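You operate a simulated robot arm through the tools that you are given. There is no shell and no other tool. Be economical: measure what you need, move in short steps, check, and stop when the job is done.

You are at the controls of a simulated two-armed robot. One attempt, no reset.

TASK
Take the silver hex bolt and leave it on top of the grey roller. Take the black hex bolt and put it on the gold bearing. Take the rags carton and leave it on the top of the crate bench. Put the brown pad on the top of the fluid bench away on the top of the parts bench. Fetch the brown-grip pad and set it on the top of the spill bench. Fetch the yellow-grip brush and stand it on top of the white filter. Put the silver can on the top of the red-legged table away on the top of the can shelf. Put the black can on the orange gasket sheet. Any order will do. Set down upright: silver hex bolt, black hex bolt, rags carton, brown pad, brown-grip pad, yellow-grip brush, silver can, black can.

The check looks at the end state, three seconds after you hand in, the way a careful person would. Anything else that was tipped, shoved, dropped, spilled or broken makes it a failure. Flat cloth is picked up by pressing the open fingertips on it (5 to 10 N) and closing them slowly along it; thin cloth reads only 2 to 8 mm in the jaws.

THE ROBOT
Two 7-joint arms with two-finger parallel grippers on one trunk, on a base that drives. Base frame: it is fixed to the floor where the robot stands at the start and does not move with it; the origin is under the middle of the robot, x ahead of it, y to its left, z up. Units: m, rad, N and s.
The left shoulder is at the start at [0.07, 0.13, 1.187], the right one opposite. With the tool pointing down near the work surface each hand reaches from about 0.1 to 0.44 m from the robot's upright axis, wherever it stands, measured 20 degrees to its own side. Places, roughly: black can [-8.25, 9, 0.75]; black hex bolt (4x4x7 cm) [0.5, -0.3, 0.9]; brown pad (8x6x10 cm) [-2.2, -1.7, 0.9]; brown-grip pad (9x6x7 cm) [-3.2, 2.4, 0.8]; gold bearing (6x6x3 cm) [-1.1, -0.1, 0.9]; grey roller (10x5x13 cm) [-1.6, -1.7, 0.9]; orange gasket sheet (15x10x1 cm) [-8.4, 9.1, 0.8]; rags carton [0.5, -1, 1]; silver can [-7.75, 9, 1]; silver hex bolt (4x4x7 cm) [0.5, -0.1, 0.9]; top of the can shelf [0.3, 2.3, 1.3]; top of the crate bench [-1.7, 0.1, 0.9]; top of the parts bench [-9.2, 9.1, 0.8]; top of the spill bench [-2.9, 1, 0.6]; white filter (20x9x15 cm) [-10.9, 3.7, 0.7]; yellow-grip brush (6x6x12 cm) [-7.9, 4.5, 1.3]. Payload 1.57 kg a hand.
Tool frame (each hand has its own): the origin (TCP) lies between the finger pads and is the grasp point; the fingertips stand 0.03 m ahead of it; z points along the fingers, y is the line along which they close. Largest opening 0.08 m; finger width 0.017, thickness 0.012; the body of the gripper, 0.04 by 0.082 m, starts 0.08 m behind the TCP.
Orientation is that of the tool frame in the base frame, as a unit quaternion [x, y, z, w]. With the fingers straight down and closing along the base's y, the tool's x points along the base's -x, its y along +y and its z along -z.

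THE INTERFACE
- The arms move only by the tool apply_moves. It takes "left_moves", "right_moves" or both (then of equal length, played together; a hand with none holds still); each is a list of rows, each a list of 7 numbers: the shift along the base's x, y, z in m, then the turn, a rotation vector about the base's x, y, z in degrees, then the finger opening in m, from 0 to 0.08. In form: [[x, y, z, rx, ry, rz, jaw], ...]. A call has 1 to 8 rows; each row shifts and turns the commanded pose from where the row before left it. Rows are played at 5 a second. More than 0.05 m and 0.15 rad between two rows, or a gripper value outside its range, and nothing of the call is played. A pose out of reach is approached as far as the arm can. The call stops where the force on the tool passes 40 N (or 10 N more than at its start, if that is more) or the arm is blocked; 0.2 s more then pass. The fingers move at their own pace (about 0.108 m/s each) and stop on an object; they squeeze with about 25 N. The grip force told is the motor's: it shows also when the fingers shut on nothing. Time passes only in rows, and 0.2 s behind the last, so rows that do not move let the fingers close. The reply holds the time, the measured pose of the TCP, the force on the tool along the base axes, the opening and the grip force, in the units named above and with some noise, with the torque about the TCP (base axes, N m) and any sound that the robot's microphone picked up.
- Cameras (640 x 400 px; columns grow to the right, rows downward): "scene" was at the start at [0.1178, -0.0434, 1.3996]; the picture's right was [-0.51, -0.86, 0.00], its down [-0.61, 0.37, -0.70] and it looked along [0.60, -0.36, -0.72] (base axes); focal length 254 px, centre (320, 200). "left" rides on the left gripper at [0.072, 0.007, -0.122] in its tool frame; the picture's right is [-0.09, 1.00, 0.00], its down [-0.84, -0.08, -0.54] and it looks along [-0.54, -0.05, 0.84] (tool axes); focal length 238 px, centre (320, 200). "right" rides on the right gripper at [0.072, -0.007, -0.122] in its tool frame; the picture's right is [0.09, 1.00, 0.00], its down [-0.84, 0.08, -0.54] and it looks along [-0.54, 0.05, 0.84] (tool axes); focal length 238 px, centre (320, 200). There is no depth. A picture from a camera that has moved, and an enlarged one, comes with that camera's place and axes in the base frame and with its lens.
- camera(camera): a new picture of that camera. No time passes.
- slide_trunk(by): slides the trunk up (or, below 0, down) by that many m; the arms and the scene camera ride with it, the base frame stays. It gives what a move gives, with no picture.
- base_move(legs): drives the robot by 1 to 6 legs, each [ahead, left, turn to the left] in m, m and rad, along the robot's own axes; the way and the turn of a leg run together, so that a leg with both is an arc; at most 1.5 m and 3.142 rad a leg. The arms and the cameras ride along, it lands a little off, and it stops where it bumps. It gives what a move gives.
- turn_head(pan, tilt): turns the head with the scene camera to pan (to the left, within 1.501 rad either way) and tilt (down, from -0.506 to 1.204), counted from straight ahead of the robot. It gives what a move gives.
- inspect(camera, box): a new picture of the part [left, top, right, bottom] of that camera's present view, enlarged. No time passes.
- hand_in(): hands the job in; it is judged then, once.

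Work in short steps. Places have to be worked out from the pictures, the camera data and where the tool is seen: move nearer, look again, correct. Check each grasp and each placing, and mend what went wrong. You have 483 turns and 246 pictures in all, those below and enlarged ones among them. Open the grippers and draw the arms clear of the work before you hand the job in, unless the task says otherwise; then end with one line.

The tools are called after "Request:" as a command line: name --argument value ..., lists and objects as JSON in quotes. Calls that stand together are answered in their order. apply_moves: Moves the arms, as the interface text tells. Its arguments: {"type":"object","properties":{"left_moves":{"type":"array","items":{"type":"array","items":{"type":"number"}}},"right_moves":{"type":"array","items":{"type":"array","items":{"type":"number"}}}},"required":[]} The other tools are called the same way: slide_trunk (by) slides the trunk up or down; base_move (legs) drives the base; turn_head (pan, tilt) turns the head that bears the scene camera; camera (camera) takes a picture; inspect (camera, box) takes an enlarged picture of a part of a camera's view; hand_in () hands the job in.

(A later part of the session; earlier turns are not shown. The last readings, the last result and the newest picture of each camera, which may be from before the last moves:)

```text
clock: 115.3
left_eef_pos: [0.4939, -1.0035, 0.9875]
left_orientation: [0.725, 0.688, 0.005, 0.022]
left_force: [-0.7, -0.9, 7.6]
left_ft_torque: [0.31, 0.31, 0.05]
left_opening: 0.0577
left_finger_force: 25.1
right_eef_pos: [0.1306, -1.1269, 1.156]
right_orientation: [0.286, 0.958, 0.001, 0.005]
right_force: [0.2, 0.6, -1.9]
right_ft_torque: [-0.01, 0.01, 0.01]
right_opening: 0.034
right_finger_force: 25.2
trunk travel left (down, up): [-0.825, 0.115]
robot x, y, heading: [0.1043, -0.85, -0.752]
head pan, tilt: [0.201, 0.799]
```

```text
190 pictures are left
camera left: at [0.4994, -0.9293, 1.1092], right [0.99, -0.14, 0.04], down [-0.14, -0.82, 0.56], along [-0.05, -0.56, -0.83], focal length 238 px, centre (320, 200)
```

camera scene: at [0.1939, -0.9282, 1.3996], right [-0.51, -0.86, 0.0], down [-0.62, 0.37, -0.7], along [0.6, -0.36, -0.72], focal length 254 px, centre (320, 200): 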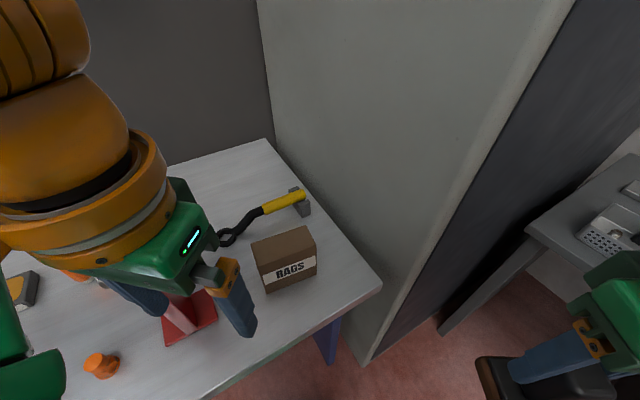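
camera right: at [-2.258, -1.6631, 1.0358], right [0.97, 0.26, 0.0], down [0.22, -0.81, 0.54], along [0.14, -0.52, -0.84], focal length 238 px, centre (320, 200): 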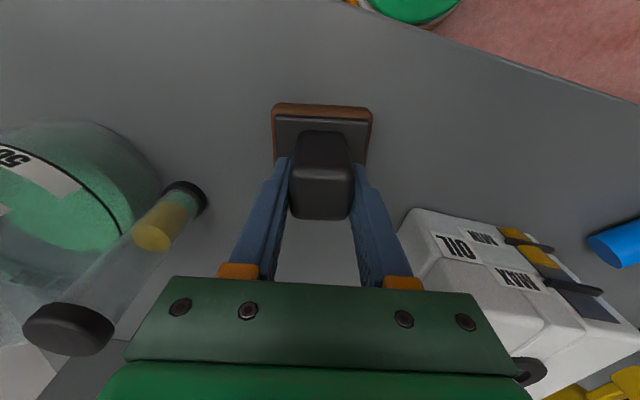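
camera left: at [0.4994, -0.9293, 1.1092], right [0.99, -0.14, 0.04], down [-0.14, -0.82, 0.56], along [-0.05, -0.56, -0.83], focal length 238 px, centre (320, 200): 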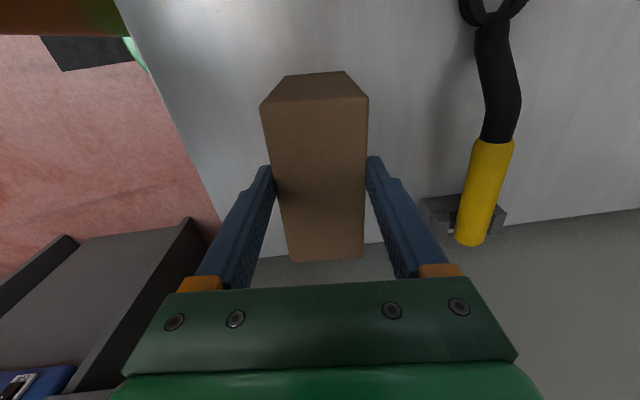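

The hand stopped 2.5 cm high and the robot tilted slightly – something of the arm touches. I look with the scene camera.

Request:
camera --camera "scene"

```text
189 pictures are left
camera scene: at [0.1924, -0.9284, 1.4094], right [-0.52, -0.85, -0.01], down [-0.6, 0.38, -0.7], along [0.6, -0.36, -0.71], focal length 254 px, centre (320, 200)
```

scene: 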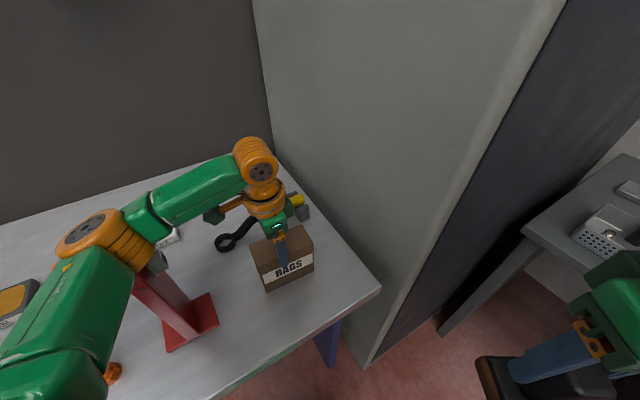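

The left elbow rests on the red press. The carton is gripped across its top 2.7 cm, so I raise the hand gently, which relieves the elbow.

Request:
apply_moves --left_moves '[[0, 0, 0.012, 0, 0, 0, 0.0], [0, 0, 0.015, 0, 0, 0, 0.0], [0, 0, 0.015, 0, 0, 0, 0.0], [0, 0, 0, 0, 0, 0, 0.0]]'

Request:
camera --camera "scene"

```text
clock: 116.3
left_eef_pos: [0.493, -0.988, 1.0192]
left_orientation: [0.715, 0.699, 0.0, 0.012]
left_force: [-0.9, 0.3, -3.4]
left_ft_torque: [0.05, -0.05, -0.02]
left_opening: 0.0578
left_finger_force: 24.9
right_eef_pos: [0.1412, -1.1216, 1.156]
right_orientation: [0.27, 0.963, -0.002, 0.003]
right_force: [-1.2, -0.5, -2.9]
right_ft_torque: [0.01, -0.08, 0.0]
right_opening: 0.0339
right_finger_force: 24.7
trunk travel left (down, up): [-0.825, 0.115]
robot x, y, heading: [0.0952, -0.8522, -0.714]
head pan, tilt: [0.201, 0.799]
```

```text
188 pictures are left
camera scene: at [0.1978, -0.9206, 1.4053], right [-0.5, -0.87, 0.0], down [-0.62, 0.35, -0.7], along [0.61, -0.35, -0.71], focal length 254 px, centre (320, 200)
```

scene: 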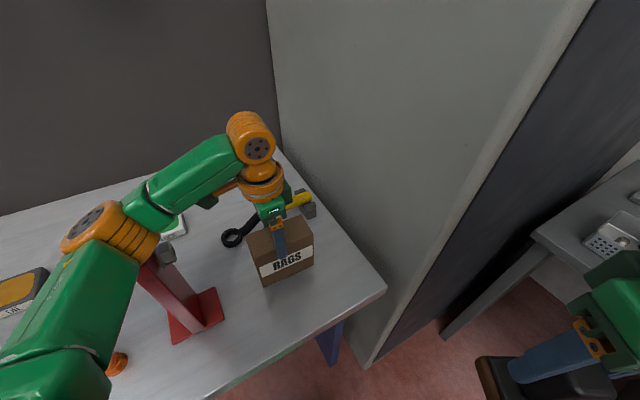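

The carton lifts. I continue straight up until clear and check again.

Request:
apply_moves --left_moves '[[0, 0, 0.03, 0, 0, 0, 0.0], [0, 0, 0.04, 0, 0, 0, 0.0], [0, 0, 0.04, 0, 0, 0, 0.0], [0, 0, 0.04, 0, 0, 0, 0.0], [0, 0, 0, 0, 0, 0, 0.0]]'

Request:
camera --camera "scene"

```text
clock: 117.5
left_eef_pos: [0.4808, -0.9996, 1.1555]
left_orientation: [0.722, 0.692, 0.0, -0.002]
left_force: [-0.1, -0.8, -3.1]
left_ft_torque: [0.02, -0.03, -0.01]
left_opening: 0.0576
left_finger_force: 24.4
right_eef_pos: [0.134, -1.1292, 1.1466]
right_orientation: [0.279, 0.96, 0.0, 0.0]
right_force: [0.2, -0.8, -2.9]
right_ft_torque: [0.0, -0.02, 0.0]
right_opening: 0.0339
right_finger_force: 24.6
trunk travel left (down, up): [-0.825, 0.115]
robot x, y, heading: [0.0894, -0.8495, -0.741]
head pan, tilt: [0.201, 0.799]
```

```text
187 pictures are left
camera scene: at [0.1942, -0.9314, 1.3992], right [-0.51, -0.86, 0.0], down [-0.62, 0.37, -0.7], along [0.6, -0.35, -0.72], focal length 254 px, centre (320, 200)
```

scene: 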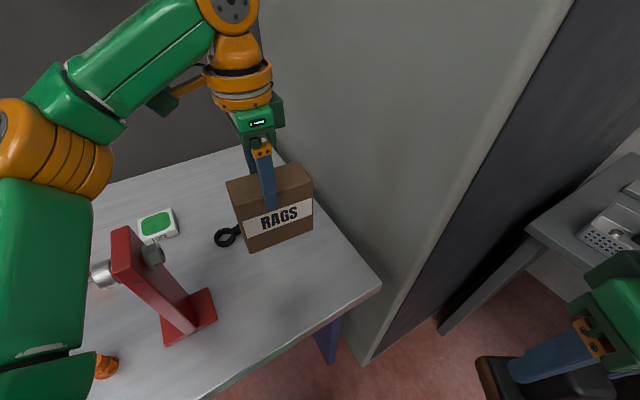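

The press is unmoved. I slide the base straight back along -x (carton stays clear of the press), then turn to see the path.

Request:
base_move --legs '[[-0.33, -0.3, 0]]'

Request:
apply_moves --left_moves '[[-0.03, 0.03, 0, 0, 0, 0, 0], [-0.03, 0.03, 0, 0, 0, 0, 0], [-0.03, 0.03, 0, 0, 0, 0, 0], [-0.03, 0.03, 0.0, 0, 0, 0, 0], [0, 0, 0, 0, 0, 0, 0]]'

Request:
camera --camera "scene"

```text
clock: 120.2
left_eef_pos: [0.0386, -0.9985, 1.154]
left_orientation: [0.724, 0.69, -0.002, -0.002]
left_force: [0.3, 0.5, -3.7]
left_ft_torque: [0.05, 0.01, 0.05]
left_opening: 0.0579
left_finger_force: 24.9
right_eef_pos: [-0.3097, -1.1278, 1.1477]
right_orientation: [0.281, 0.96, 0.0, -0.001]
right_force: [0.2, 0.1, -2.7]
right_ft_torque: [0.0, -0.01, 0.0]
right_opening: 0.0338
right_finger_force: 25.0
trunk travel left (down, up): [-0.825, 0.115]
robot x, y, heading: [-0.3555, -0.8496, -0.743]
head pan, tilt: [0.201, 0.799]
```

```text
clock: 121.4
left_eef_pos: [-0.084, -0.8773, 1.1544]
left_orientation: [0.723, 0.691, 0.0, 0.0]
left_force: [0.4, -0.3, -2.7]
left_ft_torque: [0.04, 0.0, 0.05]
left_opening: 0.0575
left_finger_force: 24.5
right_eef_pos: [-0.3113, -1.1273, 1.1483]
right_orientation: [0.28, 0.96, 0.001, 0.001]
right_force: [-0.7, -0.1, -1.4]
right_ft_torque: [0.0, -0.02, 0.0]
right_opening: 0.0339
right_finger_force: 24.6
trunk travel left (down, up): [-0.825, 0.115]
robot x, y, heading: [-0.356, -0.8528, -0.739]
head pan, tilt: [0.201, 0.799]
```

```text
186 pictures are left
camera scene: at [-0.2499, -0.9288, 1.3994], right [-0.51, -0.86, 0.0], down [-0.62, 0.37, -0.7], along [0.6, -0.36, -0.72], focal length 254 px, centre (320, 200)
```

scene: 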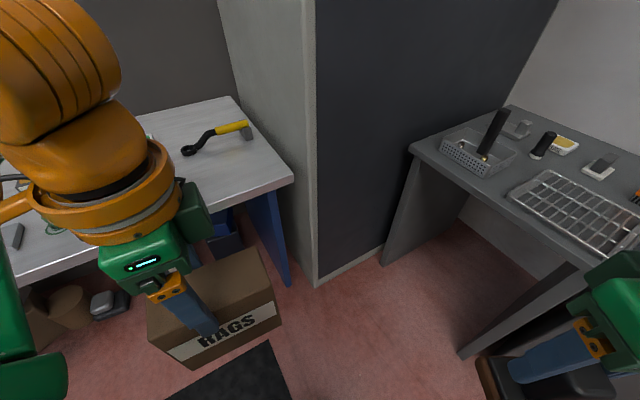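

Carton held well. I turn to face +y and slide left (toward -x) along the crate bench's near side, then look.

Request:
base_move --legs '[[0, 0, 2.31], [0, 1.15, 0]]'

Request:
turn_head --pan 0.1 --tilt 0.65

Request:
camera --camera "scene"

```text
clock: 132.8
left_eef_pos: [-1.6742, -0.6017, 1.1537]
left_orientation: [-0.327, 0.945, 0.0, 0.0]
left_force: [-0.1, 0.3, -3.2]
left_ft_torque: [0.0, 0.05, -0.01]
left_opening: 0.0574
left_finger_force: 25.0
right_eef_pos: [-1.3377, -0.6108, 1.1483]
right_orientation: [0.757, -0.654, 0.0, 0.001]
right_force: [0.3, 0.2, -2.4]
right_ft_torque: [0.01, -0.02, 0.01]
right_opening: 0.0336
right_finger_force: 24.9
trunk travel left (down, up): [-0.825, 0.115]
robot x, y, heading: [-1.5148, -0.8265, 1.543]
head pan, tilt: [0.201, 0.799]
```

```text
clock: 133.5
left_eef_pos: [-1.6747, -0.6012, 1.154]
left_orientation: [-0.328, 0.945, 0.0, 0.0]
left_force: [0.2, -0.9, -2.9]
left_ft_torque: [-0.03, 0.04, 0.02]
left_opening: 0.0578
left_finger_force: 25.1
right_eef_pos: [-1.3378, -0.6105, 1.1482]
right_orientation: [0.756, -0.655, 0.0, 0.0]
right_force: [0.3, -1.2, -2.9]
right_ft_torque: [0.02, -0.02, 0.04]
right_opening: 0.0341
right_finger_force: 25.5
trunk travel left (down, up): [-0.825, 0.115]
robot x, y, heading: [-1.5163, -0.823, 1.545]
head pan, tilt: [0.099, 0.649]
```

```text
185 pictures are left
camera scene: at [-1.5253, -0.6886, 1.412], right [1.0, 0.07, 0.0], down [0.04, -0.6, -0.8], along [-0.06, 0.79, -0.61], focal length 254 px, centre (320, 200)
```

scene: 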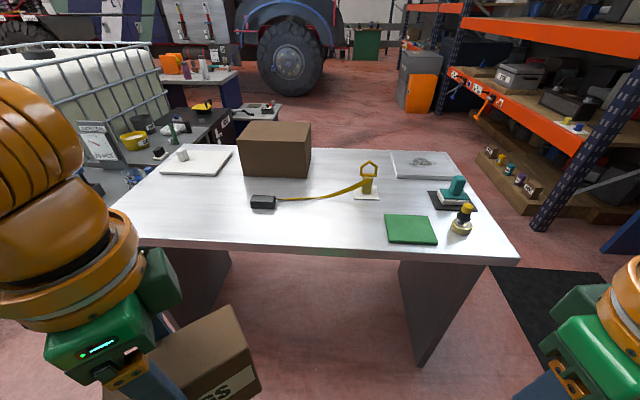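

Bench left front area is free. Target for the carton: about (-1.97,-0.05). I drive left 0.31 and ahead 0.40.

Request:
base_move --legs '[[0, 0.31, 0.02], [0.4, 0, 0]]'

Request:
turn_head --pan 0.3 --tilt 0.95

Request:
camera --camera "scene"

```text
clock: 137.7
left_eef_pos: [-1.9862, -0.1994, 1.1546]
left_orientation: [-0.335, 0.942, 0.001, 0.0]
left_force: [0.0, 0.7, -1.8]
left_ft_torque: [0.0, 0.02, -0.01]
left_opening: 0.058
left_finger_force: 25.2
right_eef_pos: [-1.6503, -0.2028, 1.1494]
right_orientation: [0.762, -0.647, -0.001, -0.001]
right_force: [0.4, -0.4, -2.2]
right_ft_torque: [0.06, 0.01, -0.08]
right_opening: 0.0337
right_finger_force: 25.2
trunk travel left (down, up): [-0.825, 0.115]
robot x, y, heading: [-1.8244, -0.4159, 1.565]
head pan, tilt: [0.099, 0.649]
```

```text
clock: 138.5
left_eef_pos: [-1.9866, -0.1977, 1.1537]
left_orientation: [-0.336, 0.942, -0.001, 0.0]
left_force: [0.7, 0.3, -3.8]
left_ft_torque: [-0.02, 0.02, 0.0]
left_opening: 0.0577
left_finger_force: 24.9
right_eef_pos: [-1.6493, -0.2011, 1.1473]
right_orientation: [0.762, -0.648, 0.0, -0.001]
right_force: [-0.8, -1.2, -2.2]
right_ft_torque: [0.0, -0.02, -0.03]
right_opening: 0.0338
right_finger_force: 25.1
trunk travel left (down, up): [-0.825, 0.115]
robot x, y, heading: [-1.8235, -0.4196, 1.561]
head pan, tilt: [0.3, 0.949]
```

```text
184 pictures are left
camera scene: at [-1.8477, -0.2986, 1.388], right [0.96, 0.29, 0.0], down [0.23, -0.78, -0.58], along [-0.17, 0.56, -0.81], focal length 254 px, centre (320, 200)
```

scene: 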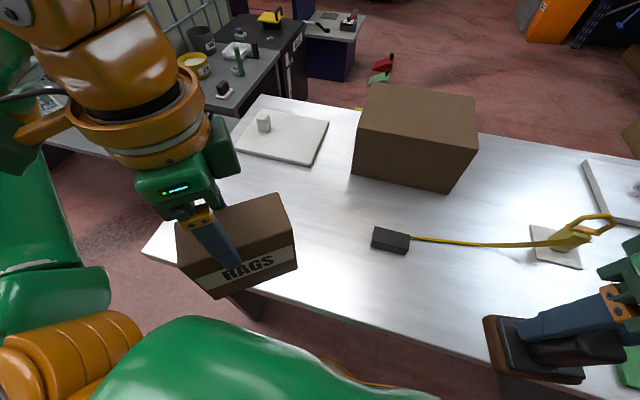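

Move over the free spot and lower in steps.

Request:
apply_moves --left_moves '[[0.008, 0.045, 0, 0, 0, 0, 0], [0.008, 0.045, 0, 0, 0, 0, 0], [0.008, 0.045, 0, 0, 0, 0, 0], [0, 0.02, -0.03, 0, 0, 0, 0], [0, 0, -0.04, 0, 0, 0, 0], [0, 0, -0.04, 0, 0, 0, 0], [0, 0, -0.015, 0, 0, 0, 0], [0, 0, 0, 0, 0, 0, 0]]'

Request:
camera --camera "scene"

```text
clock: 140.3
left_eef_pos: [-1.9622, -0.0421, 1.0286]
left_orientation: [-0.336, 0.942, -0.001, 0.0]
left_force: [0.8, -0.1, -2.7]
left_ft_torque: [0.0, -0.02, 0.02]
left_opening: 0.058
left_finger_force: 25.0
right_eef_pos: [-1.6494, -0.2024, 1.1478]
right_orientation: [0.763, -0.647, -0.001, 0.0]
right_force: [-0.1, 0.1, -3.0]
right_ft_torque: [-0.01, 0.03, 0.0]
right_opening: 0.0339
right_finger_force: 24.6
trunk travel left (down, up): [-0.825, 0.115]
robot x, y, heading: [-1.8227, -0.4132, 1.559]
head pan, tilt: [0.3, 0.949]
```

```text
183 pictures are left
camera scene: at [-1.8478, -0.2988, 1.3879], right [0.96, 0.29, 0.0], down [0.23, -0.78, -0.58], along [-0.17, 0.56, -0.81], focal length 254 px, centre (320, 200)
```

scene: 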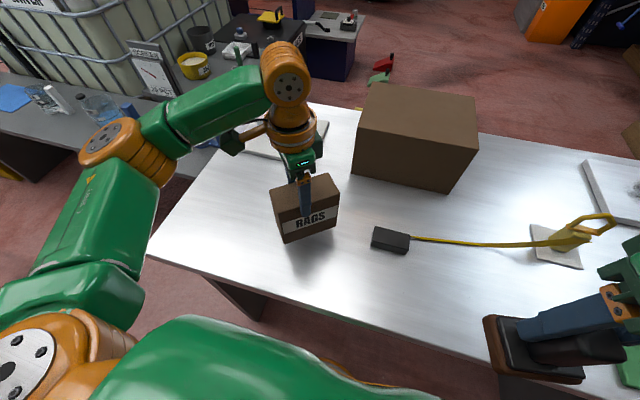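

Lower gradually until contact.

Request:
apply_moves --left_moves '[[0, 0, -0.02, 0, 0, 0, 0], [0, 0, -0.015, 0, 0, 0, 0], [0, 0, -0.01, 0, 0, 0, 0], [0, 0, 0, 0, 0, 0, 0]]'

Request:
inspect --camera "scene" --box '[220, 140, 380, 280]'

```text
clock: 141.3
left_eef_pos: [-1.9622, -0.0434, 0.9853]
left_orientation: [-0.336, 0.942, 0.001, 0.001]
left_force: [-2.5, 4.8, 22.1]
left_ft_torque: [0.1, -0.01, -0.03]
left_opening: 0.0574
left_finger_force: 25.0
right_eef_pos: [-1.6496, -0.203, 1.1489]
right_orientation: [0.762, -0.647, -0.001, -0.001]
right_force: [-0.3, 0.2, -2.6]
right_ft_torque: [-0.01, -0.01, -0.02]
right_opening: 0.0339
right_finger_force: 25.3
trunk travel left (down, up): [-0.825, 0.115]
robot x, y, heading: [-1.8264, -0.4153, 1.557]
head pan, tilt: [0.3, 0.949]
```

```text
2.86 times, centred on (300, 210) of scene
camera zoom: at [-1.8477, -0.3015, 1.3886], right [0.96, 0.29, 0.0], down [0.23, -0.78, -0.58], along [-0.17, 0.56, -0.81], focal length 727 px, centre (377, 171)
```

zoom: 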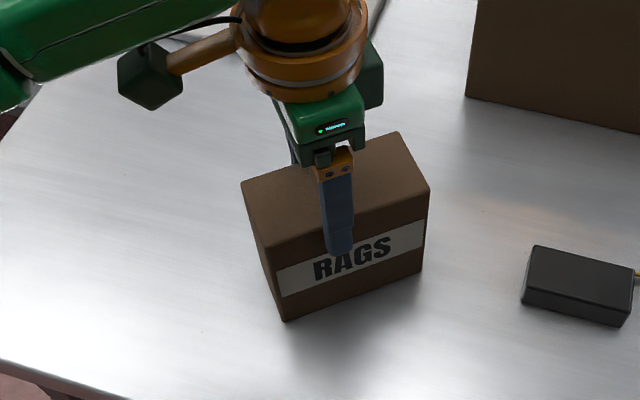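

Contact (25 N), carton on the bench. Relieve 2 mm, open, rise.

Request:
apply_moves --left_moves '[[0, 0, 0.003, 0, 0, 0, 0], [0, 0, 0, 0, 0, 0, 0.062], [0, 0, 0, 0, 0, 0, 0.08], [0, 0, 0, 0, 0, 0, 0.08], [0, 0, 0.04, 0, 0, 0, 0.08], [0, 0, 0.045, 0, 0, 0, 0.08], [0, 0, 0.045, 0, 0, 0, 0.08], [0, 0, 0.045, 0, 0, 0, 0.08]]'

Request:
camera --camera "scene"

```text
clock: 143.1
left_eef_pos: [-1.9627, -0.0449, 1.1625]
left_orientation: [-0.335, 0.942, 0.001, 0.0]
left_force: [0.9, 0.7, 0.1]
left_ft_torque: [-0.01, 0.03, 0.01]
left_opening: 0.0797
left_finger_force: 0.1
right_eef_pos: [-1.6491, -0.2021, 1.1482]
right_orientation: [0.762, -0.648, -0.002, 0.0]
right_force: [0.6, -0.2, -3.1]
right_ft_torque: [0.01, 0.02, 0.0]
right_opening: 0.0337
right_finger_force: 25.5
trunk travel left (down, up): [-0.825, 0.115]
robot x, y, heading: [-1.8294, -0.4139, 1.561]
head pan, tilt: [0.3, 0.949]
```

```text
181 pictures are left
camera scene: at [-1.8466, -0.3004, 1.3881], right [0.96, 0.29, 0.0], down [0.23, -0.78, -0.58], along [-0.17, 0.56, -0.81], focal length 254 px, centre (320, 200)
```

scene: 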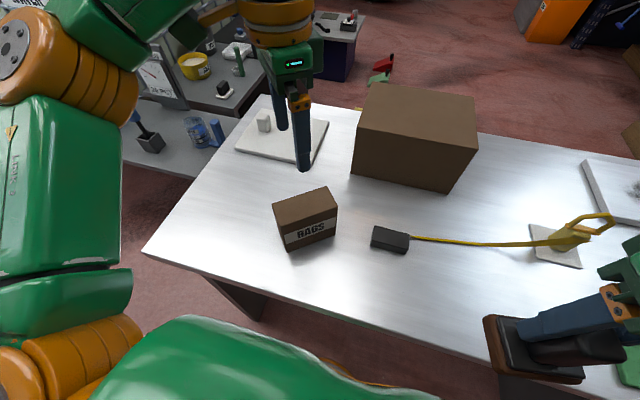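

Carton stands well. I retract the left hand, turning its wrist back to neutral, then back off and survey toward the spill bench.

Request:
apply_moves --left_moves '[[-0.005, -0.025, 0.0, 0, 0, 8.3, 0.08], [-0.005, -0.025, 0.0, 0, 0, 8.3, 0.08], [-0.005, -0.025, 0.0, 0, 0, 8.3, 0.08], [-0.005, -0.025, 0.0, 0, 0, 8.3, 0.08], [-0.005, -0.025, 0.0, 0, 0, 8.3, 0.08], [-0.005, -0.025, 0.0, 0, 0, 8.3, 0.08]]'

Request:
base_move --legs '[[-0.45, 0, 0]]'

Request:
turn_head --pan 0.8 --tilt 0.3

Request:
camera --camera "scene"

```text
clock: 144.5
left_eef_pos: [-1.9938, -0.1958, 1.1625]
left_orientation: [-0.701, 0.713, 0.001, 0.0]
left_force: [0.2, 0.6, -0.4]
left_ft_torque: [-0.02, -0.04, -0.04]
left_opening: 0.08
left_finger_force: 0.0
right_eef_pos: [-1.6496, -0.2031, 1.1496]
right_orientation: [0.762, -0.648, -0.001, -0.001]
right_force: [-0.1, -0.1, -3.0]
right_ft_torque: [0.0, 0.0, 0.01]
right_opening: 0.0339
right_finger_force: 25.3
trunk travel left (down, up): [-0.825, 0.115]
robot x, y, heading: [-1.8288, -0.4209, 1.561]
head pan, tilt: [0.3, 0.949]
```

```text
clock: 147.2
left_eef_pos: [-1.9978, -0.637, 1.1622]
left_orientation: [-0.704, 0.71, -0.001, -0.001]
left_force: [1.1, -0.3, -0.4]
left_ft_torque: [0.0, 0.01, 0.0]
left_opening: 0.0802
left_finger_force: 0.0
right_eef_pos: [-1.6525, -0.643, 1.1473]
right_orientation: [0.765, -0.644, 0.001, 0.001]
right_force: [0.3, -0.2, -2.7]
right_ft_torque: [0.01, -0.01, 0.0]
right_opening: 0.0338
right_finger_force: 24.9
trunk travel left (down, up): [-0.825, 0.115]
robot x, y, heading: [-1.8278, -0.8627, 1.57]
head pan, tilt: [0.3, 0.949]
```

```text
clock: 148.2
left_eef_pos: [-1.9987, -0.6382, 1.1623]
left_orientation: [-0.704, 0.71, -0.001, 0.0]
left_force: [0.1, -0.1, 0.3]
left_ft_torque: [-0.01, 0.03, 0.01]
left_opening: 0.0799
left_finger_force: 0.1
right_eef_pos: [-1.6533, -0.6437, 1.1489]
right_orientation: [0.765, -0.644, 0.001, 0.001]
right_force: [0.2, -0.2, -2.5]
right_ft_torque: [0.01, -0.01, -0.01]
right_opening: 0.0335
right_finger_force: 25.1
trunk travel left (down, up): [-0.825, 0.115]
robot x, y, heading: [-1.8307, -0.8626, 1.571]
head pan, tilt: [0.799, 0.3]
```

```text
180 pictures are left
camera scene: at [-1.8963, -0.7475, 1.4438], right [0.7, 0.72, 0.0], down [0.21, -0.21, -0.95], along [-0.68, 0.67, -0.3], focal length 254 px, centre (320, 200)
```

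scene: 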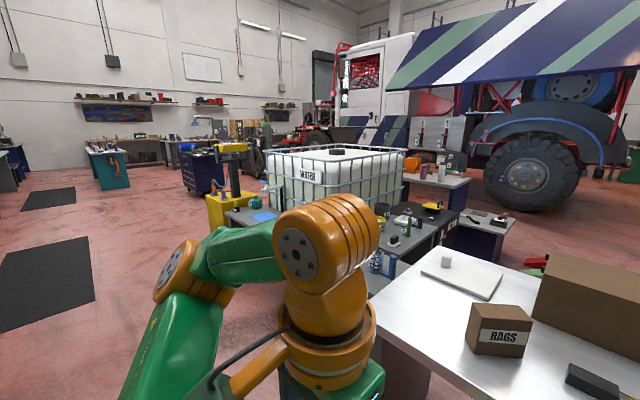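

The pad's table is near (-3.1,2.4) beyond the spill bench. I go round the east side: right 1.33 m, then ahead, and survey from there.

Request:
base_move --legs '[[0, -1.33, 0], [1.5, 0, 0]]'

Request:
turn_head --pan 0.9 --tilt 0.4

Request:
camera --camera "scene"

```text
clock: 161.9
left_eef_pos: [-0.6767, 0.8826, 1.1619]
left_orientation: [-0.7, 0.714, 0.0, 0.0]
left_force: [0.2, -0.2, 0.3]
left_ft_torque: [0.02, -0.01, -0.03]
left_opening: 0.0802
left_finger_force: 0.1
right_eef_pos: [-0.3336, 0.8748, 1.1488]
right_orientation: [0.761, -0.649, -0.001, -0.001]
right_force: [0.5, 0.9, -2.2]
right_ft_torque: [0.0, -0.05, -0.01]
right_opening: 0.0338
right_finger_force: 25.1
trunk travel left (down, up): [-0.825, 0.115]
robot x, y, heading: [-0.5105, 0.6593, 1.557]
head pan, tilt: [0.799, 0.3]
```

```text
clock: 162.5
left_eef_pos: [-0.678, 0.883, 1.1625]
left_orientation: [-0.701, 0.714, 0.0, 0.0]
left_force: [-0.6, -0.7, -0.5]
left_ft_torque: [0.01, 0.0, 0.01]
left_opening: 0.0802
left_finger_force: 0.0
right_eef_pos: [-0.3336, 0.8757, 1.1477]
right_orientation: [0.761, -0.649, 0.0, -0.001]
right_force: [0.3, 0.2, -2.3]
right_ft_torque: [0.05, 0.01, -0.01]
right_opening: 0.0337
right_finger_force: 24.9
trunk travel left (down, up): [-0.825, 0.115]
robot x, y, heading: [-0.5104, 0.6567, 1.555]
head pan, tilt: [0.901, 0.4]
```

```text
179 pictures are left
camera scene: at [-0.5834, 0.7657, 1.4347], right [0.63, 0.78, 0.0], down [0.3, -0.25, -0.92], along [-0.71, 0.58, -0.39], focal length 254 px, centre (320, 200)
```

scene: 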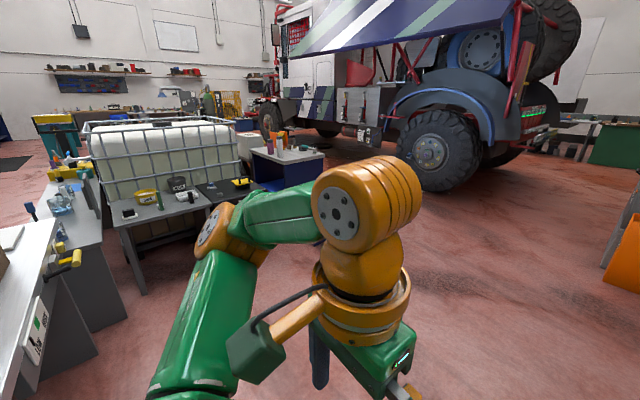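

I turn to face -x and strafe to y≈1.7, then look ahead down at floor and table.

Request:
base_move --legs '[[0, 0, 1.585], [0.5, -0.9, 0]]'

Request:
turn_head --pan 0.0 --tilt 0.45

Request:
camera --camera "scene"

```text
clock: 171.7
left_eef_pos: [-1.2315, 1.3771, 1.1613]
left_orientation: [1.0, 0.003, 0.0, -0.001]
left_force: [-0.2, 0.3, 0.1]
left_ft_torque: [0.01, 0.0, -0.01]
left_opening: 0.0799
left_finger_force: 0.1
right_eef_pos: [-1.2328, 1.7208, 1.1486]
right_orientation: [0.996, 0.093, 0.0, 0.0]
right_force: [0.2, 0.3, -2.2]
right_ft_torque: [0.01, 0.02, -0.03]
right_opening: 0.0341
right_finger_force: 24.9
trunk travel left (down, up): [-0.825, 0.115]
robot x, y, heading: [-1.0136, 1.5508, -3.127]
head pan, tilt: [0.901, 0.4]
```

```text
clock: 172.9
left_eef_pos: [-1.2315, 1.378, 1.1632]
left_orientation: [1.0, 0.003, 0.0, 0.0]
left_force: [-0.1, -0.9, -0.1]
left_ft_torque: [0.03, -0.01, 0.01]
left_opening: 0.0802
left_finger_force: 0.0
right_eef_pos: [-1.2329, 1.7219, 1.1486]
right_orientation: [0.996, 0.093, 0.0, 0.0]
right_force: [-1.7, -0.9, -2.3]
right_ft_torque: [0.01, 0.03, -0.01]
right_opening: 0.0338
right_finger_force: 24.5
trunk travel left (down, up): [-0.825, 0.115]
robot x, y, heading: [-1.0121, 1.5492, -3.127]
head pan, tilt: [0.0, 0.45]
```

```text
178 pictures are left
camera scene: at [-1.1568, 1.5468, 1.43], right [-0.02, 1.0, 0.0], down [0.44, 0.01, -0.9], along [-0.9, -0.01, -0.44], focal length 254 px, centre (320, 200)
```

scene: 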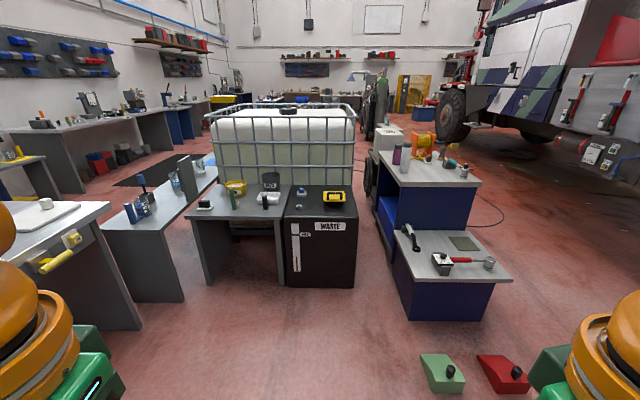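

Brown-grip pad should be on the upper blue step table near (430,165). I zoom there and on the spill bench.

Request:
inspect --camera "scene" --box '[370, 120, 530, 280]'

Request:
inspect --camera "scene" --box '[180, 160, 370, 290]'

```text
2.50 times, centred on (450, 200) of scene
camera zoom: at [-1.1568, 1.5468, 1.43], right [-0.02, 1.0, 0.0], down [0.44, 0.01, -0.9], along [-0.9, -0.01, -0.44], focal length 636 px, centre (-5, 200)
```

zoom: 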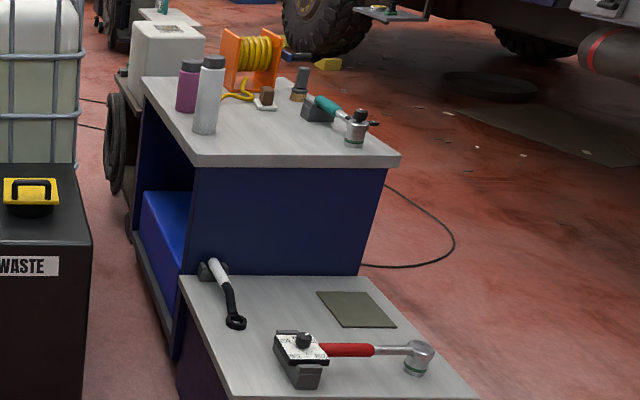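

```text
3.08 times, centred on (275, 225) of scene
camera zoom: at [-1.1568, 1.5468, 1.43], right [-0.02, 1.0, 0.0], down [0.44, 0.01, -0.9], along [-0.9, -0.01, -0.44], focal length 783 px, centre (458, 123)
```

zoom: 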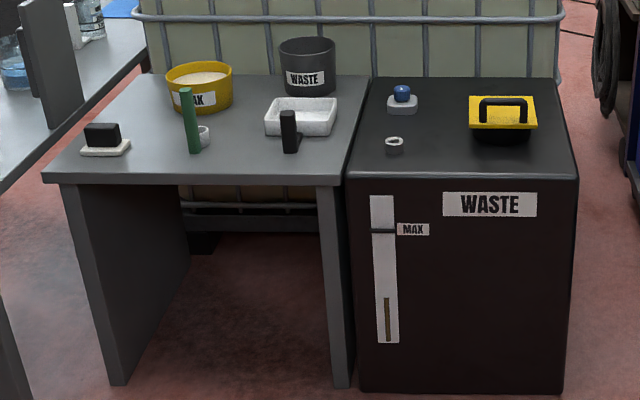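

The brown-grip pad (white base, brown handle) sits near (-3.25,2.43) on the upper step table. I approach from its north side, giving the red and green blocks on the floor a wide berth.

Request:
base_move --legs '[[0, -1.42, 0], [1.5, 0, 0], [0.4, 0, 0]]'

Request:
turn_head --pan 0.6 --tilt 0.7

Request:
camera --camera "scene"

```text
clock: 189.0
left_eef_pos: [-3.1481, 2.7279, 1.162]
left_orientation: [1.0, 0.01, -0.001, 0.001]
left_force: [0.2, 0.2, 0.4]
left_ft_torque: [-0.03, -0.02, 0.04]
left_opening: 0.0801
left_finger_force: 0.1
right_eef_pos: [-3.1524, 3.0717, 1.1489]
right_orientation: [0.995, 0.1, -0.001, 0.0]
right_force: [-0.4, -0.3, -2.4]
right_ft_torque: [-0.01, 0.05, -0.03]
right_opening: 0.0338
right_finger_force: 24.8
trunk travel left (down, up): [-0.825, 0.115]
robot x, y, heading: [-2.9308, 2.9042, -3.121]
head pan, tilt: [0.0, 0.45]
```

```text
clock: 190.0
left_eef_pos: [-3.1503, 2.7283, 1.1633]
left_orientation: [1.0, 0.01, 0.0, 0.0]
left_force: [-0.2, -0.2, 0.1]
left_ft_torque: [0.01, -0.01, -0.01]
left_opening: 0.0799
left_finger_force: 0.0
right_eef_pos: [-3.1552, 3.071, 1.1479]
right_orientation: [0.995, 0.1, -0.001, 0.0]
right_force: [0.3, 0.6, -2.1]
right_ft_torque: [0.01, -0.04, 0.0]
right_opening: 0.034
right_finger_force: 25.0
trunk travel left (down, up): [-0.825, 0.115]
robot x, y, heading: [-2.9348, 2.9052, -3.111]
head pan, tilt: [0.6, 0.7]
```

```text
175 pictures are left
camera scene: at [-3.0536, 2.8509, 1.4078], right [-0.59, 0.81, 0.0], down [0.52, 0.38, -0.77], along [-0.62, -0.45, -0.64], focal length 254 px, centre (320, 200)
```

scene: 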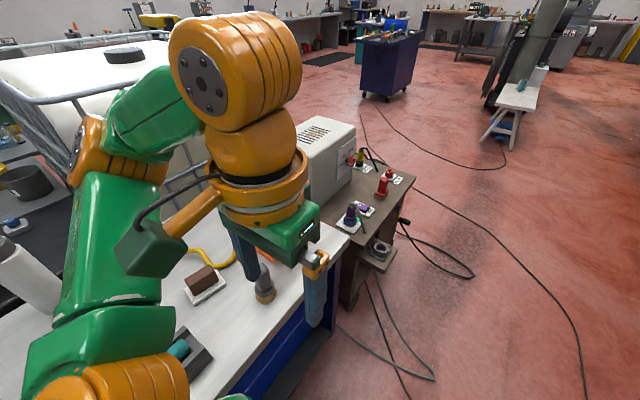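

The pad is at about (-3.18,2.39), table edge y≈2.6. I move to stand north of it, heading about -110°, so that it lies in the left hand's best sector.

Request:
base_move --legs '[[0.245, 0, 0], [0, 0, 1.19]]'

Request:
turn_head --pan 0.1 --tilt 0.9

Request:
camera --camera "scene"

```text
clock: 194.8
left_eef_pos: [-3.089, 2.6311, 1.1622]
left_orientation: [0.821, 0.571, 0.0, 0.0]
left_force: [0.1, 0.1, -0.3]
left_ft_torque: [0.01, -0.02, 0.0]
left_opening: 0.0802
left_finger_force: 0.0
right_eef_pos: [-3.411, 2.7521, 1.1478]
right_orientation: [0.766, 0.643, -0.001, 0.0]
right_force: [-0.6, 0.2, -2.6]
right_ft_torque: [-0.02, -0.04, -0.01]
right_opening: 0.034
right_finger_force: 24.6
trunk travel left (down, up): [-0.825, 0.115]
robot x, y, heading: [-3.1731, 2.8998, -1.92]
head pan, tilt: [0.6, 0.7]
```

```text
clock: 195.7
left_eef_pos: [-3.0886, 2.6309, 1.1617]
left_orientation: [0.821, 0.571, 0.0, -0.001]
left_force: [0.0, -0.3, 0.5]
left_ft_torque: [-0.01, -0.01, -0.02]
left_opening: 0.0799
left_finger_force: 0.2
right_eef_pos: [-3.4102, 2.7519, 1.148]
right_orientation: [0.766, 0.643, 0.0, 0.0]
right_force: [0.4, -0.2, -2.7]
right_ft_torque: [0.01, 0.0, -0.02]
right_opening: 0.0336
right_finger_force: 25.3
trunk travel left (down, up): [-0.825, 0.115]
robot x, y, heading: [-3.1693, 2.8982, -1.915]
head pan, tilt: [0.099, 0.901]
```

```text
174 pictures are left
camera scene: at [-3.2094, 2.7752, 1.3917], right [-0.97, 0.24, 0.0], down [0.19, 0.76, -0.62], along [-0.15, -0.6, -0.78], focal length 254 px, centre (320, 200)
```

scene: 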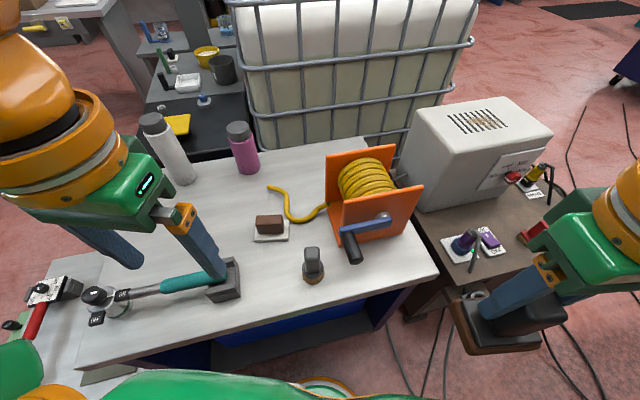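

I zoom on the pad to see handle size and direction.

Request:
inspect --camera "scene" --box '[230, 195, 310, 250]'

```text
7.27 times, centred on (270, 222) of scene
camera zoom: at [-3.2094, 2.7752, 1.3917], right [-0.97, 0.24, 0.0], down [0.19, 0.76, -0.62], along [-0.15, -0.6, -0.78], focal length 1850 px, centre (684, 36)
```

zoom: 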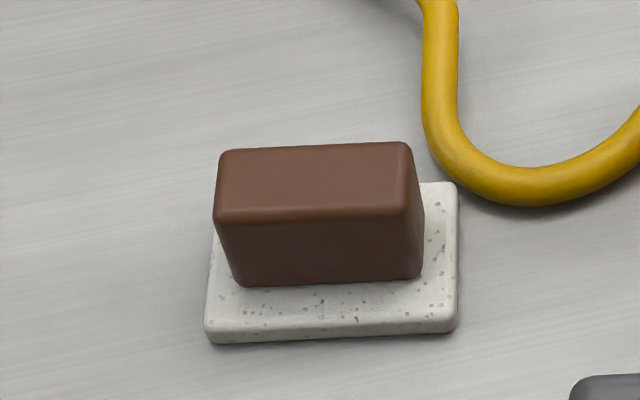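

Handle is 6.6 x ~3 cm; I can grip it lengthwise (8 cm opening) with a small wrist turn of +13°. I move the base a little closer and the hand above it.

Request:
base_move --legs '[[0.07, 0.025, 0]]'

Request:
apply_moves --left_moves '[[-0.02, -0.04, 0, 0, 0, 7, 0.08], [-0.02, -0.04, 0, 0, 0, 6.5, 0.08], [-0.02, -0.04, -0.01, 0, 0, 0, 0.08], [-0.019, -0.038, -0.02, 0, 0, 0, 0.08], [0, 0, -0.045, 0, 0, 0, 0.08], [0, 0, -0.045, 0, 0, 0, 0.08], [0, 0, -0.045, 0, 0, 0, 0.08], [0, 0, 0, 0, 0, 0, 0.08]]'

Request:
camera --camera "left"

```text
clock: 196.7
left_eef_pos: [-3.0885, 2.5628, 1.1638]
left_orientation: [0.822, 0.57, -0.002, 0.002]
left_force: [0.9, 0.2, 0.4]
left_ft_torque: [-0.03, -0.02, 0.0]
left_opening: 0.0801
left_finger_force: 0.0
right_eef_pos: [-3.4113, 2.6852, 1.1495]
right_orientation: [0.767, 0.642, -0.002, 0.003]
right_force: [0.9, 0.0, -1.6]
right_ft_torque: [-0.07, 0.04, 0.01]
right_opening: 0.0338
right_finger_force: 25.4
trunk travel left (down, up): [-0.825, 0.115]
robot x, y, heading: [-3.1738, 2.8235, -1.916]
head pan, tilt: [0.099, 0.901]
```

```text
clock: 198.5
left_eef_pos: [-3.1677, 2.4006, 0.998]
left_orientation: [0.748, 0.664, -0.001, 0.001]
left_force: [-0.5, 0.5, 0.7]
left_ft_torque: [0.01, 0.0, 0.0]
left_opening: 0.0802
left_finger_force: 0.1
right_eef_pos: [-3.4093, 2.6783, 1.1491]
right_orientation: [0.767, 0.642, 0.0, 0.0]
right_force: [0.0, -0.8, -2.7]
right_ft_torque: [-0.01, 0.0, -0.01]
right_opening: 0.0339
right_finger_force: 25.2
trunk travel left (down, up): [-0.825, 0.115]
robot x, y, heading: [-3.1715, 2.824, -1.92]
head pan, tilt: [0.099, 0.901]
```

```text
172 pictures are left
camera left: at [-3.1511, 2.4717, 1.1201], right [0.98, -0.21, 0.0], down [-0.18, -0.82, 0.54], along [-0.11, -0.53, -0.84], focal length 238 px, centre (320, 200)
```

left: 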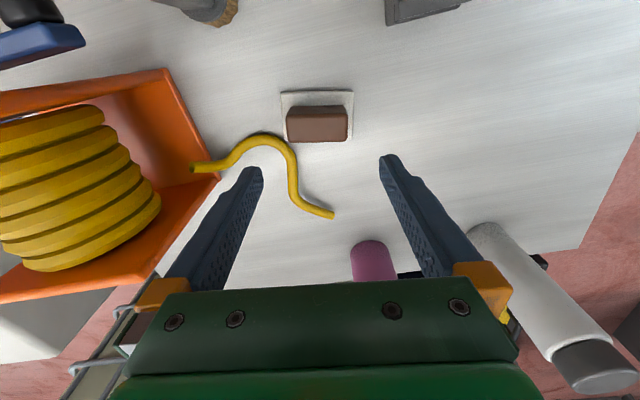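

Aligned. The yellow hose lies close, so I keep fingertips just above it (TCP z≈0.868).

Request:
apply_moves --left_moves '[[0.002, 0.003, -0.045, 0, 0, 0, 0.08], [0, 0, -0.045, 0, 0, 0, 0.08], [0, 0, -0.025, 0, 0, 0, 0.08], [0, 0, 0, 0, 0, 0, 0.08]]'

Request:
camera --camera "left"

```text
clock: 199.5
left_eef_pos: [-3.1671, 2.4026, 0.8823]
left_orientation: [0.748, 0.663, -0.001, 0.0]
left_force: [-0.3, -1.3, -0.3]
left_ft_torque: [0.05, -0.01, -0.03]
left_opening: 0.0798
left_finger_force: 0.0
right_eef_pos: [-3.4113, 2.6779, 1.1488]
right_orientation: [0.767, 0.642, 0.0, -0.001]
right_force: [0.3, 0.3, -2.7]
right_ft_torque: [-0.05, -0.06, -0.03]
right_opening: 0.0338
right_finger_force: 25.1
trunk travel left (down, up): [-0.825, 0.115]
robot x, y, heading: [-3.1711, 2.8205, -1.922]
head pan, tilt: [0.099, 0.901]
```

```text
171 pictures are left
camera left: at [-3.1509, 2.4733, 1.0039], right [0.98, -0.21, 0.0], down [-0.18, -0.82, 0.54], along [-0.11, -0.53, -0.84], focal length 238 px, centre (320, 200)
```

left: 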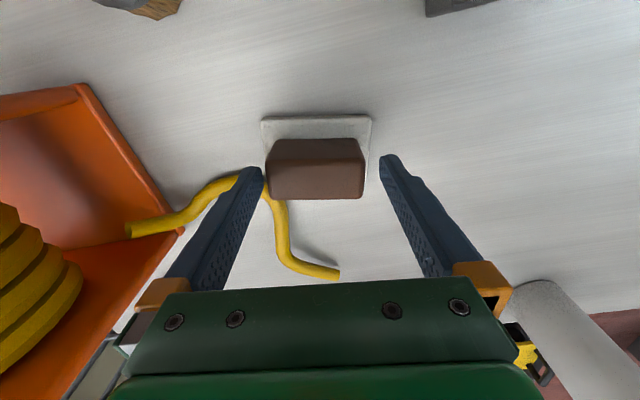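

Slight shift -2 mm, down 1.4 cm, then grip.

Request:
apply_moves --left_moves '[[-0.002, 0.0, -0.014, 0, 0, 0, 0.08], [0, 0, 0, 0, 0, 0, 0.08], [0, 0, 0, 0, 0, 0, 0.05], [0, 0, 0, 0, 0, 0, 0.0], [0, 0, 0, 0, 0, 0, 0.0]]'

Request:
camera --camera "left"

```text
clock: 200.7
left_eef_pos: [-3.1693, 2.4021, 0.8674]
left_orientation: [0.748, 0.663, -0.001, 0.0]
left_force: [-0.5, 0.0, -0.2]
left_ft_torque: [0.0, 0.0, -0.03]
left_opening: 0.0685
left_finger_force: 25.2
right_eef_pos: [-3.4102, 2.6768, 1.1486]
right_orientation: [0.767, 0.642, 0.0, -0.001]
right_force: [-1.0, -1.0, -2.2]
right_ft_torque: [-0.01, 0.01, 0.03]
right_opening: 0.0339
right_finger_force: 25.2
trunk travel left (down, up): [-0.825, 0.115]
robot x, y, heading: [-3.1748, 2.8269, -1.923]
head pan, tilt: [0.099, 0.901]
```

```text
170 pictures are left
camera left: at [-3.1528, 2.4727, 0.9898], right [0.98, -0.21, 0.0], down [-0.18, -0.82, 0.54], along [-0.11, -0.53, -0.84], focal length 238 px, centre (320, 200)
```

left: 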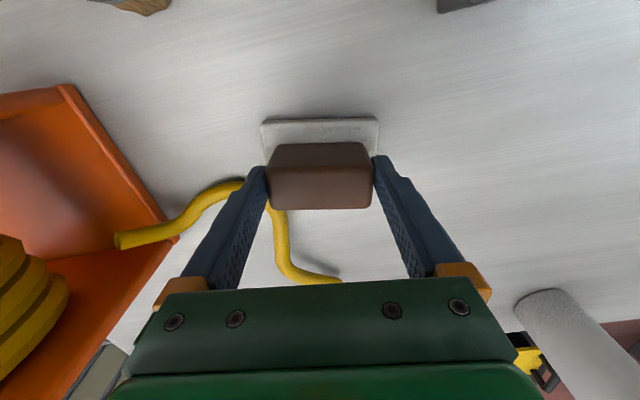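

Gripped at 68 mm. Lift straight up and retract.

Request:
apply_moves --left_moves '[[0, 0, 0.02, 0, 0, 0, 0], [0, 0, 0.045, 0, 0, 0, 0], [0, 0, 0.045, 0, 0, 0, 0], [0, 0, 0.045, 0, 0, 0, 0], [0, 0, 0.045, 0, 0, 0, 0], [0, 0, 0.045, 0, 0, 0, 0], [0.02, 0.04, 0.02, 0, 0, 0, 0], [0.02, 0.04, 0, 0, 0, 0, 0]]'

Request:
camera --camera "left"

```text
clock: 202.5
left_eef_pos: [-3.1261, 2.4801, 1.1342]
left_orientation: [0.749, 0.663, 0.0, 0.001]
left_force: [0.4, 0.1, -0.4]
left_ft_torque: [-0.02, 0.04, -0.02]
left_opening: 0.0684
left_finger_force: 25.0
right_eef_pos: [-3.4079, 2.6796, 1.1494]
right_orientation: [0.766, 0.643, -0.001, 0.0]
right_force: [-0.1, 0.0, -2.3]
right_ft_torque: [-0.02, 0.0, -0.01]
right_opening: 0.0337
right_finger_force: 25.1
trunk travel left (down, up): [-0.825, 0.115]
robot x, y, heading: [-3.1733, 2.8218, -1.918]
head pan, tilt: [0.099, 0.901]
```

```text
169 pictures are left
camera left: at [-3.1104, 2.552, 1.2557], right [0.98, -0.21, 0.0], down [-0.18, -0.82, 0.54], along [-0.11, -0.53, -0.84], focal length 238 px, centre (320, 200)
```

left: 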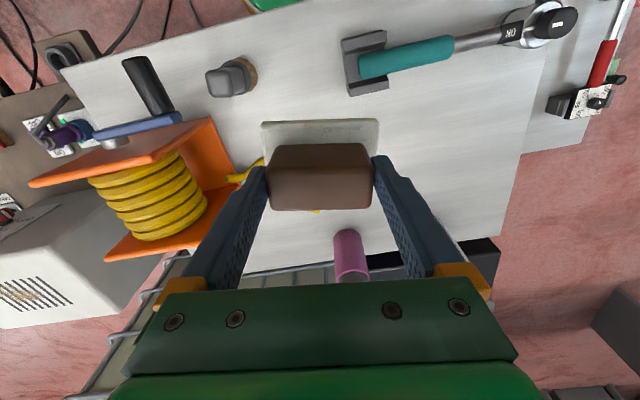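

Pad held. I retrace the route: back off, face -x, reverse east along y≈2.9, then strafe to y≈1.2 in front of the spill bench.

Request:
base_move --legs '[[-0.1, 0, 0], [0, 0, -1.22], [-1.5, 0, 0], [-0.35, 0, 0], [0, 1.5, 0], [0, 0.22, 0]]'

Request:
turn_head --pan 0.1 --tilt 0.6

Request:
camera --camera "scene"

```text
clock: 224.1
left_eef_pos: [-1.3699, 1.0965, 1.1333]
left_orientation: [0.985, 0.171, 0.001, 0.002]
left_force: [0.0, 0.9, -0.7]
left_ft_torque: [-0.02, -0.03, 0.01]
left_opening: 0.0676
left_finger_force: 25.5
right_eef_pos: [-1.3183, 1.4373, 1.1477]
right_orientation: [0.99, 0.143, 0.0, 0.002]
right_force: [0.6, 0.5, -2.1]
right_ft_torque: [-0.07, 0.0, -0.01]
right_opening: 0.0341
right_finger_force: 24.7
trunk travel left (down, up): [-0.825, 0.115]
robot x, y, heading: [-1.0821, 1.282, -3.03]
head pan, tilt: [0.099, 0.901]
```

```text
clock: 224.9
left_eef_pos: [-1.3706, 1.0937, 1.1333]
left_orientation: [0.985, 0.17, 0.0, 0.0]
left_force: [0.5, -0.2, -0.5]
left_ft_torque: [0.0, -0.01, 0.0]
left_opening: 0.0676
left_finger_force: 24.7
right_eef_pos: [-1.3179, 1.4341, 1.1486]
right_orientation: [0.99, 0.143, 0.0, 0.001]
right_force: [-0.2, -0.1, -2.3]
right_ft_torque: [-0.03, 0.02, 0.01]
right_opening: 0.0338
right_finger_force: 25.3
trunk travel left (down, up): [-0.825, 0.115]
robot x, y, heading: [-1.084, 1.2864, -3.026]
head pan, tilt: [0.099, 0.6]
```

```text
168 pictures are left
camera scene: at [-1.2199, 1.2596, 1.4163], right [-0.21, 0.98, 0.0], down [0.55, 0.12, -0.82], along [-0.81, -0.17, -0.57], focal length 254 px, centre (320, 200)
```

scene: 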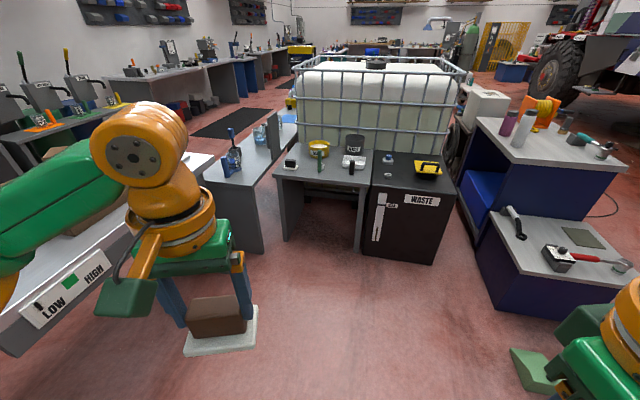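

Heading drifted a little; I correct it, drive up to the spill bench (stopping ~0.4 m before), and look down.

Request:
base_move --legs '[[0, 0, -0.115], [1.0, 0.09, 0]]'

Request:
turn_head --pan 0.2 --tilt 0.85

Request:
camera --camera "scene"

```text
clock: 230.6
left_eef_pos: [-2.3725, 1.045, 1.1325]
left_orientation: [0.994, 0.108, 0.0, 0.0]
left_force: [0.7, -1.0, -1.1]
left_ft_torque: [0.0, -0.01, 0.01]
left_opening: 0.0672
left_finger_force: 25.0
right_eef_pos: [-2.2784, 1.3768, 1.1481]
right_orientation: [0.997, 0.081, 0.0, 0.0]
right_force: [0.4, 0.7, -2.2]
right_ft_torque: [0.02, 0.02, -0.03]
right_opening: 0.0338
right_finger_force: 25.1
trunk travel left (down, up): [-0.825, 0.115]
robot x, y, heading: [-2.0636, 1.1989, 3.132]
head pan, tilt: [0.099, 0.6]
```

```text
clock: 231.4
left_eef_pos: [-2.3733, 1.0445, 1.1333]
left_orientation: [0.994, 0.109, 0.001, -0.001]
left_force: [-0.9, -0.5, -1.2]
left_ft_torque: [-0.03, -0.01, 0.0]
left_opening: 0.0675
left_finger_force: 24.2
right_eef_pos: [-2.2802, 1.3764, 1.1485]
right_orientation: [0.997, 0.082, 0.0, 0.0]
right_force: [0.3, 0.1, -2.6]
right_ft_torque: [0.02, 0.01, -0.01]
right_opening: 0.0338
right_finger_force: 25.3
trunk travel left (down, up): [-0.825, 0.115]
robot x, y, heading: [-2.0622, 1.1991, 3.131]
head pan, tilt: [0.201, 0.85]
```

```text
167 pictures are left
camera scene: at [-2.1925, 1.1841, 1.3955], right [-0.19, 0.98, 0.0], down [0.74, 0.14, -0.66], along [-0.65, -0.13, -0.75], focal length 254 px, centre (320, 200)
```

scene: 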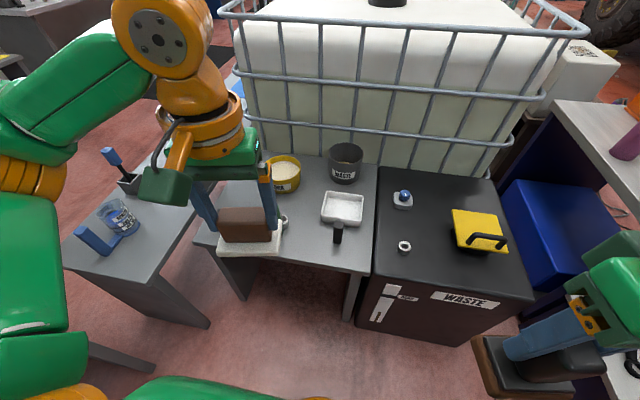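

Free spot on the spill bench front, between green and black posts: about (-2.645,1.045). I drive 0.22 closer, then lower the trunk.

Request:
base_move --legs '[[0.22, 0.02, 0.01]]'

Request:
slide_trunk --by -0.2

Request:
turn_head --pan 0.2 --tilt 0.9

Request:
camera --camera "scene"

```text
clock: 233.1
left_eef_pos: [-2.5896, 1.0231, 1.1336]
left_orientation: [0.994, 0.113, -0.002, 0.0]
left_force: [-0.8, -0.6, -0.7]
left_ft_torque: [-0.01, 0.02, -0.01]
left_opening: 0.0675
left_finger_force: 24.7
right_eef_pos: [-2.4989, 1.3562, 1.1488]
right_orientation: [0.996, 0.086, -0.002, -0.001]
right_force: [-0.4, 0.4, -2.6]
right_ft_torque: [0.0, 0.02, 0.0]
right_opening: 0.0342
right_finger_force: 25.2
trunk travel left (down, up): [-0.825, 0.115]
robot x, y, heading: [-2.2869, 1.1848, 3.142]
head pan, tilt: [0.201, 0.85]
```

```text
clock: 235.2
left_eef_pos: [-2.5933, 1.0223, 0.9339]
left_orientation: [0.993, 0.115, 0.0, 0.0]
left_force: [0.7, 0.2, -1.9]
left_ft_torque: [-0.02, 0.01, 0.02]
left_opening: 0.0675
left_finger_force: 24.8
right_eef_pos: [-2.5028, 1.356, 0.9476]
right_orientation: [0.996, 0.086, 0.0, -0.001]
right_force: [-0.5, 0.1, -2.5]
right_ft_torque: [0.04, 0.03, -0.02]
right_opening: 0.0338
right_finger_force: 25.0
trunk travel left (down, up): [-0.625, 0.315]
robot x, y, heading: [-2.2805, 1.1826, 3.139]
head pan, tilt: [0.201, 0.85]
```

```text
clock: 235.9
left_eef_pos: [-2.5926, 1.0243, 0.9336]
left_orientation: [0.993, 0.114, 0.001, 0.0]
left_force: [0.0, 0.1, -1.3]
left_ft_torque: [0.06, -0.07, -0.01]
left_opening: 0.0674
left_finger_force: 24.8
right_eef_pos: [-2.5021, 1.3551, 0.9481]
right_orientation: [0.996, 0.086, 0.0, 0.0]
right_force: [0.9, -0.3, -2.6]
right_ft_torque: [-0.01, -0.01, 0.01]
right_opening: 0.034
right_finger_force: 25.3
trunk travel left (down, up): [-0.625, 0.315]
robot x, y, heading: [-2.2833, 1.1822, 3.137]
head pan, tilt: [0.201, 0.901]
```

```text
166 pictures are left
camera scene: at [-2.411, 1.1646, 1.1916], right [-0.2, 0.98, 0.0], down [0.77, 0.16, -0.62], along [-0.61, -0.12, -0.78], focal length 254 px, centre (320, 200)
```

scene: 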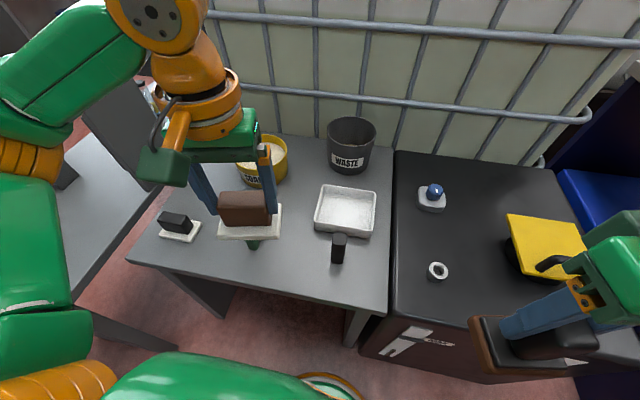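

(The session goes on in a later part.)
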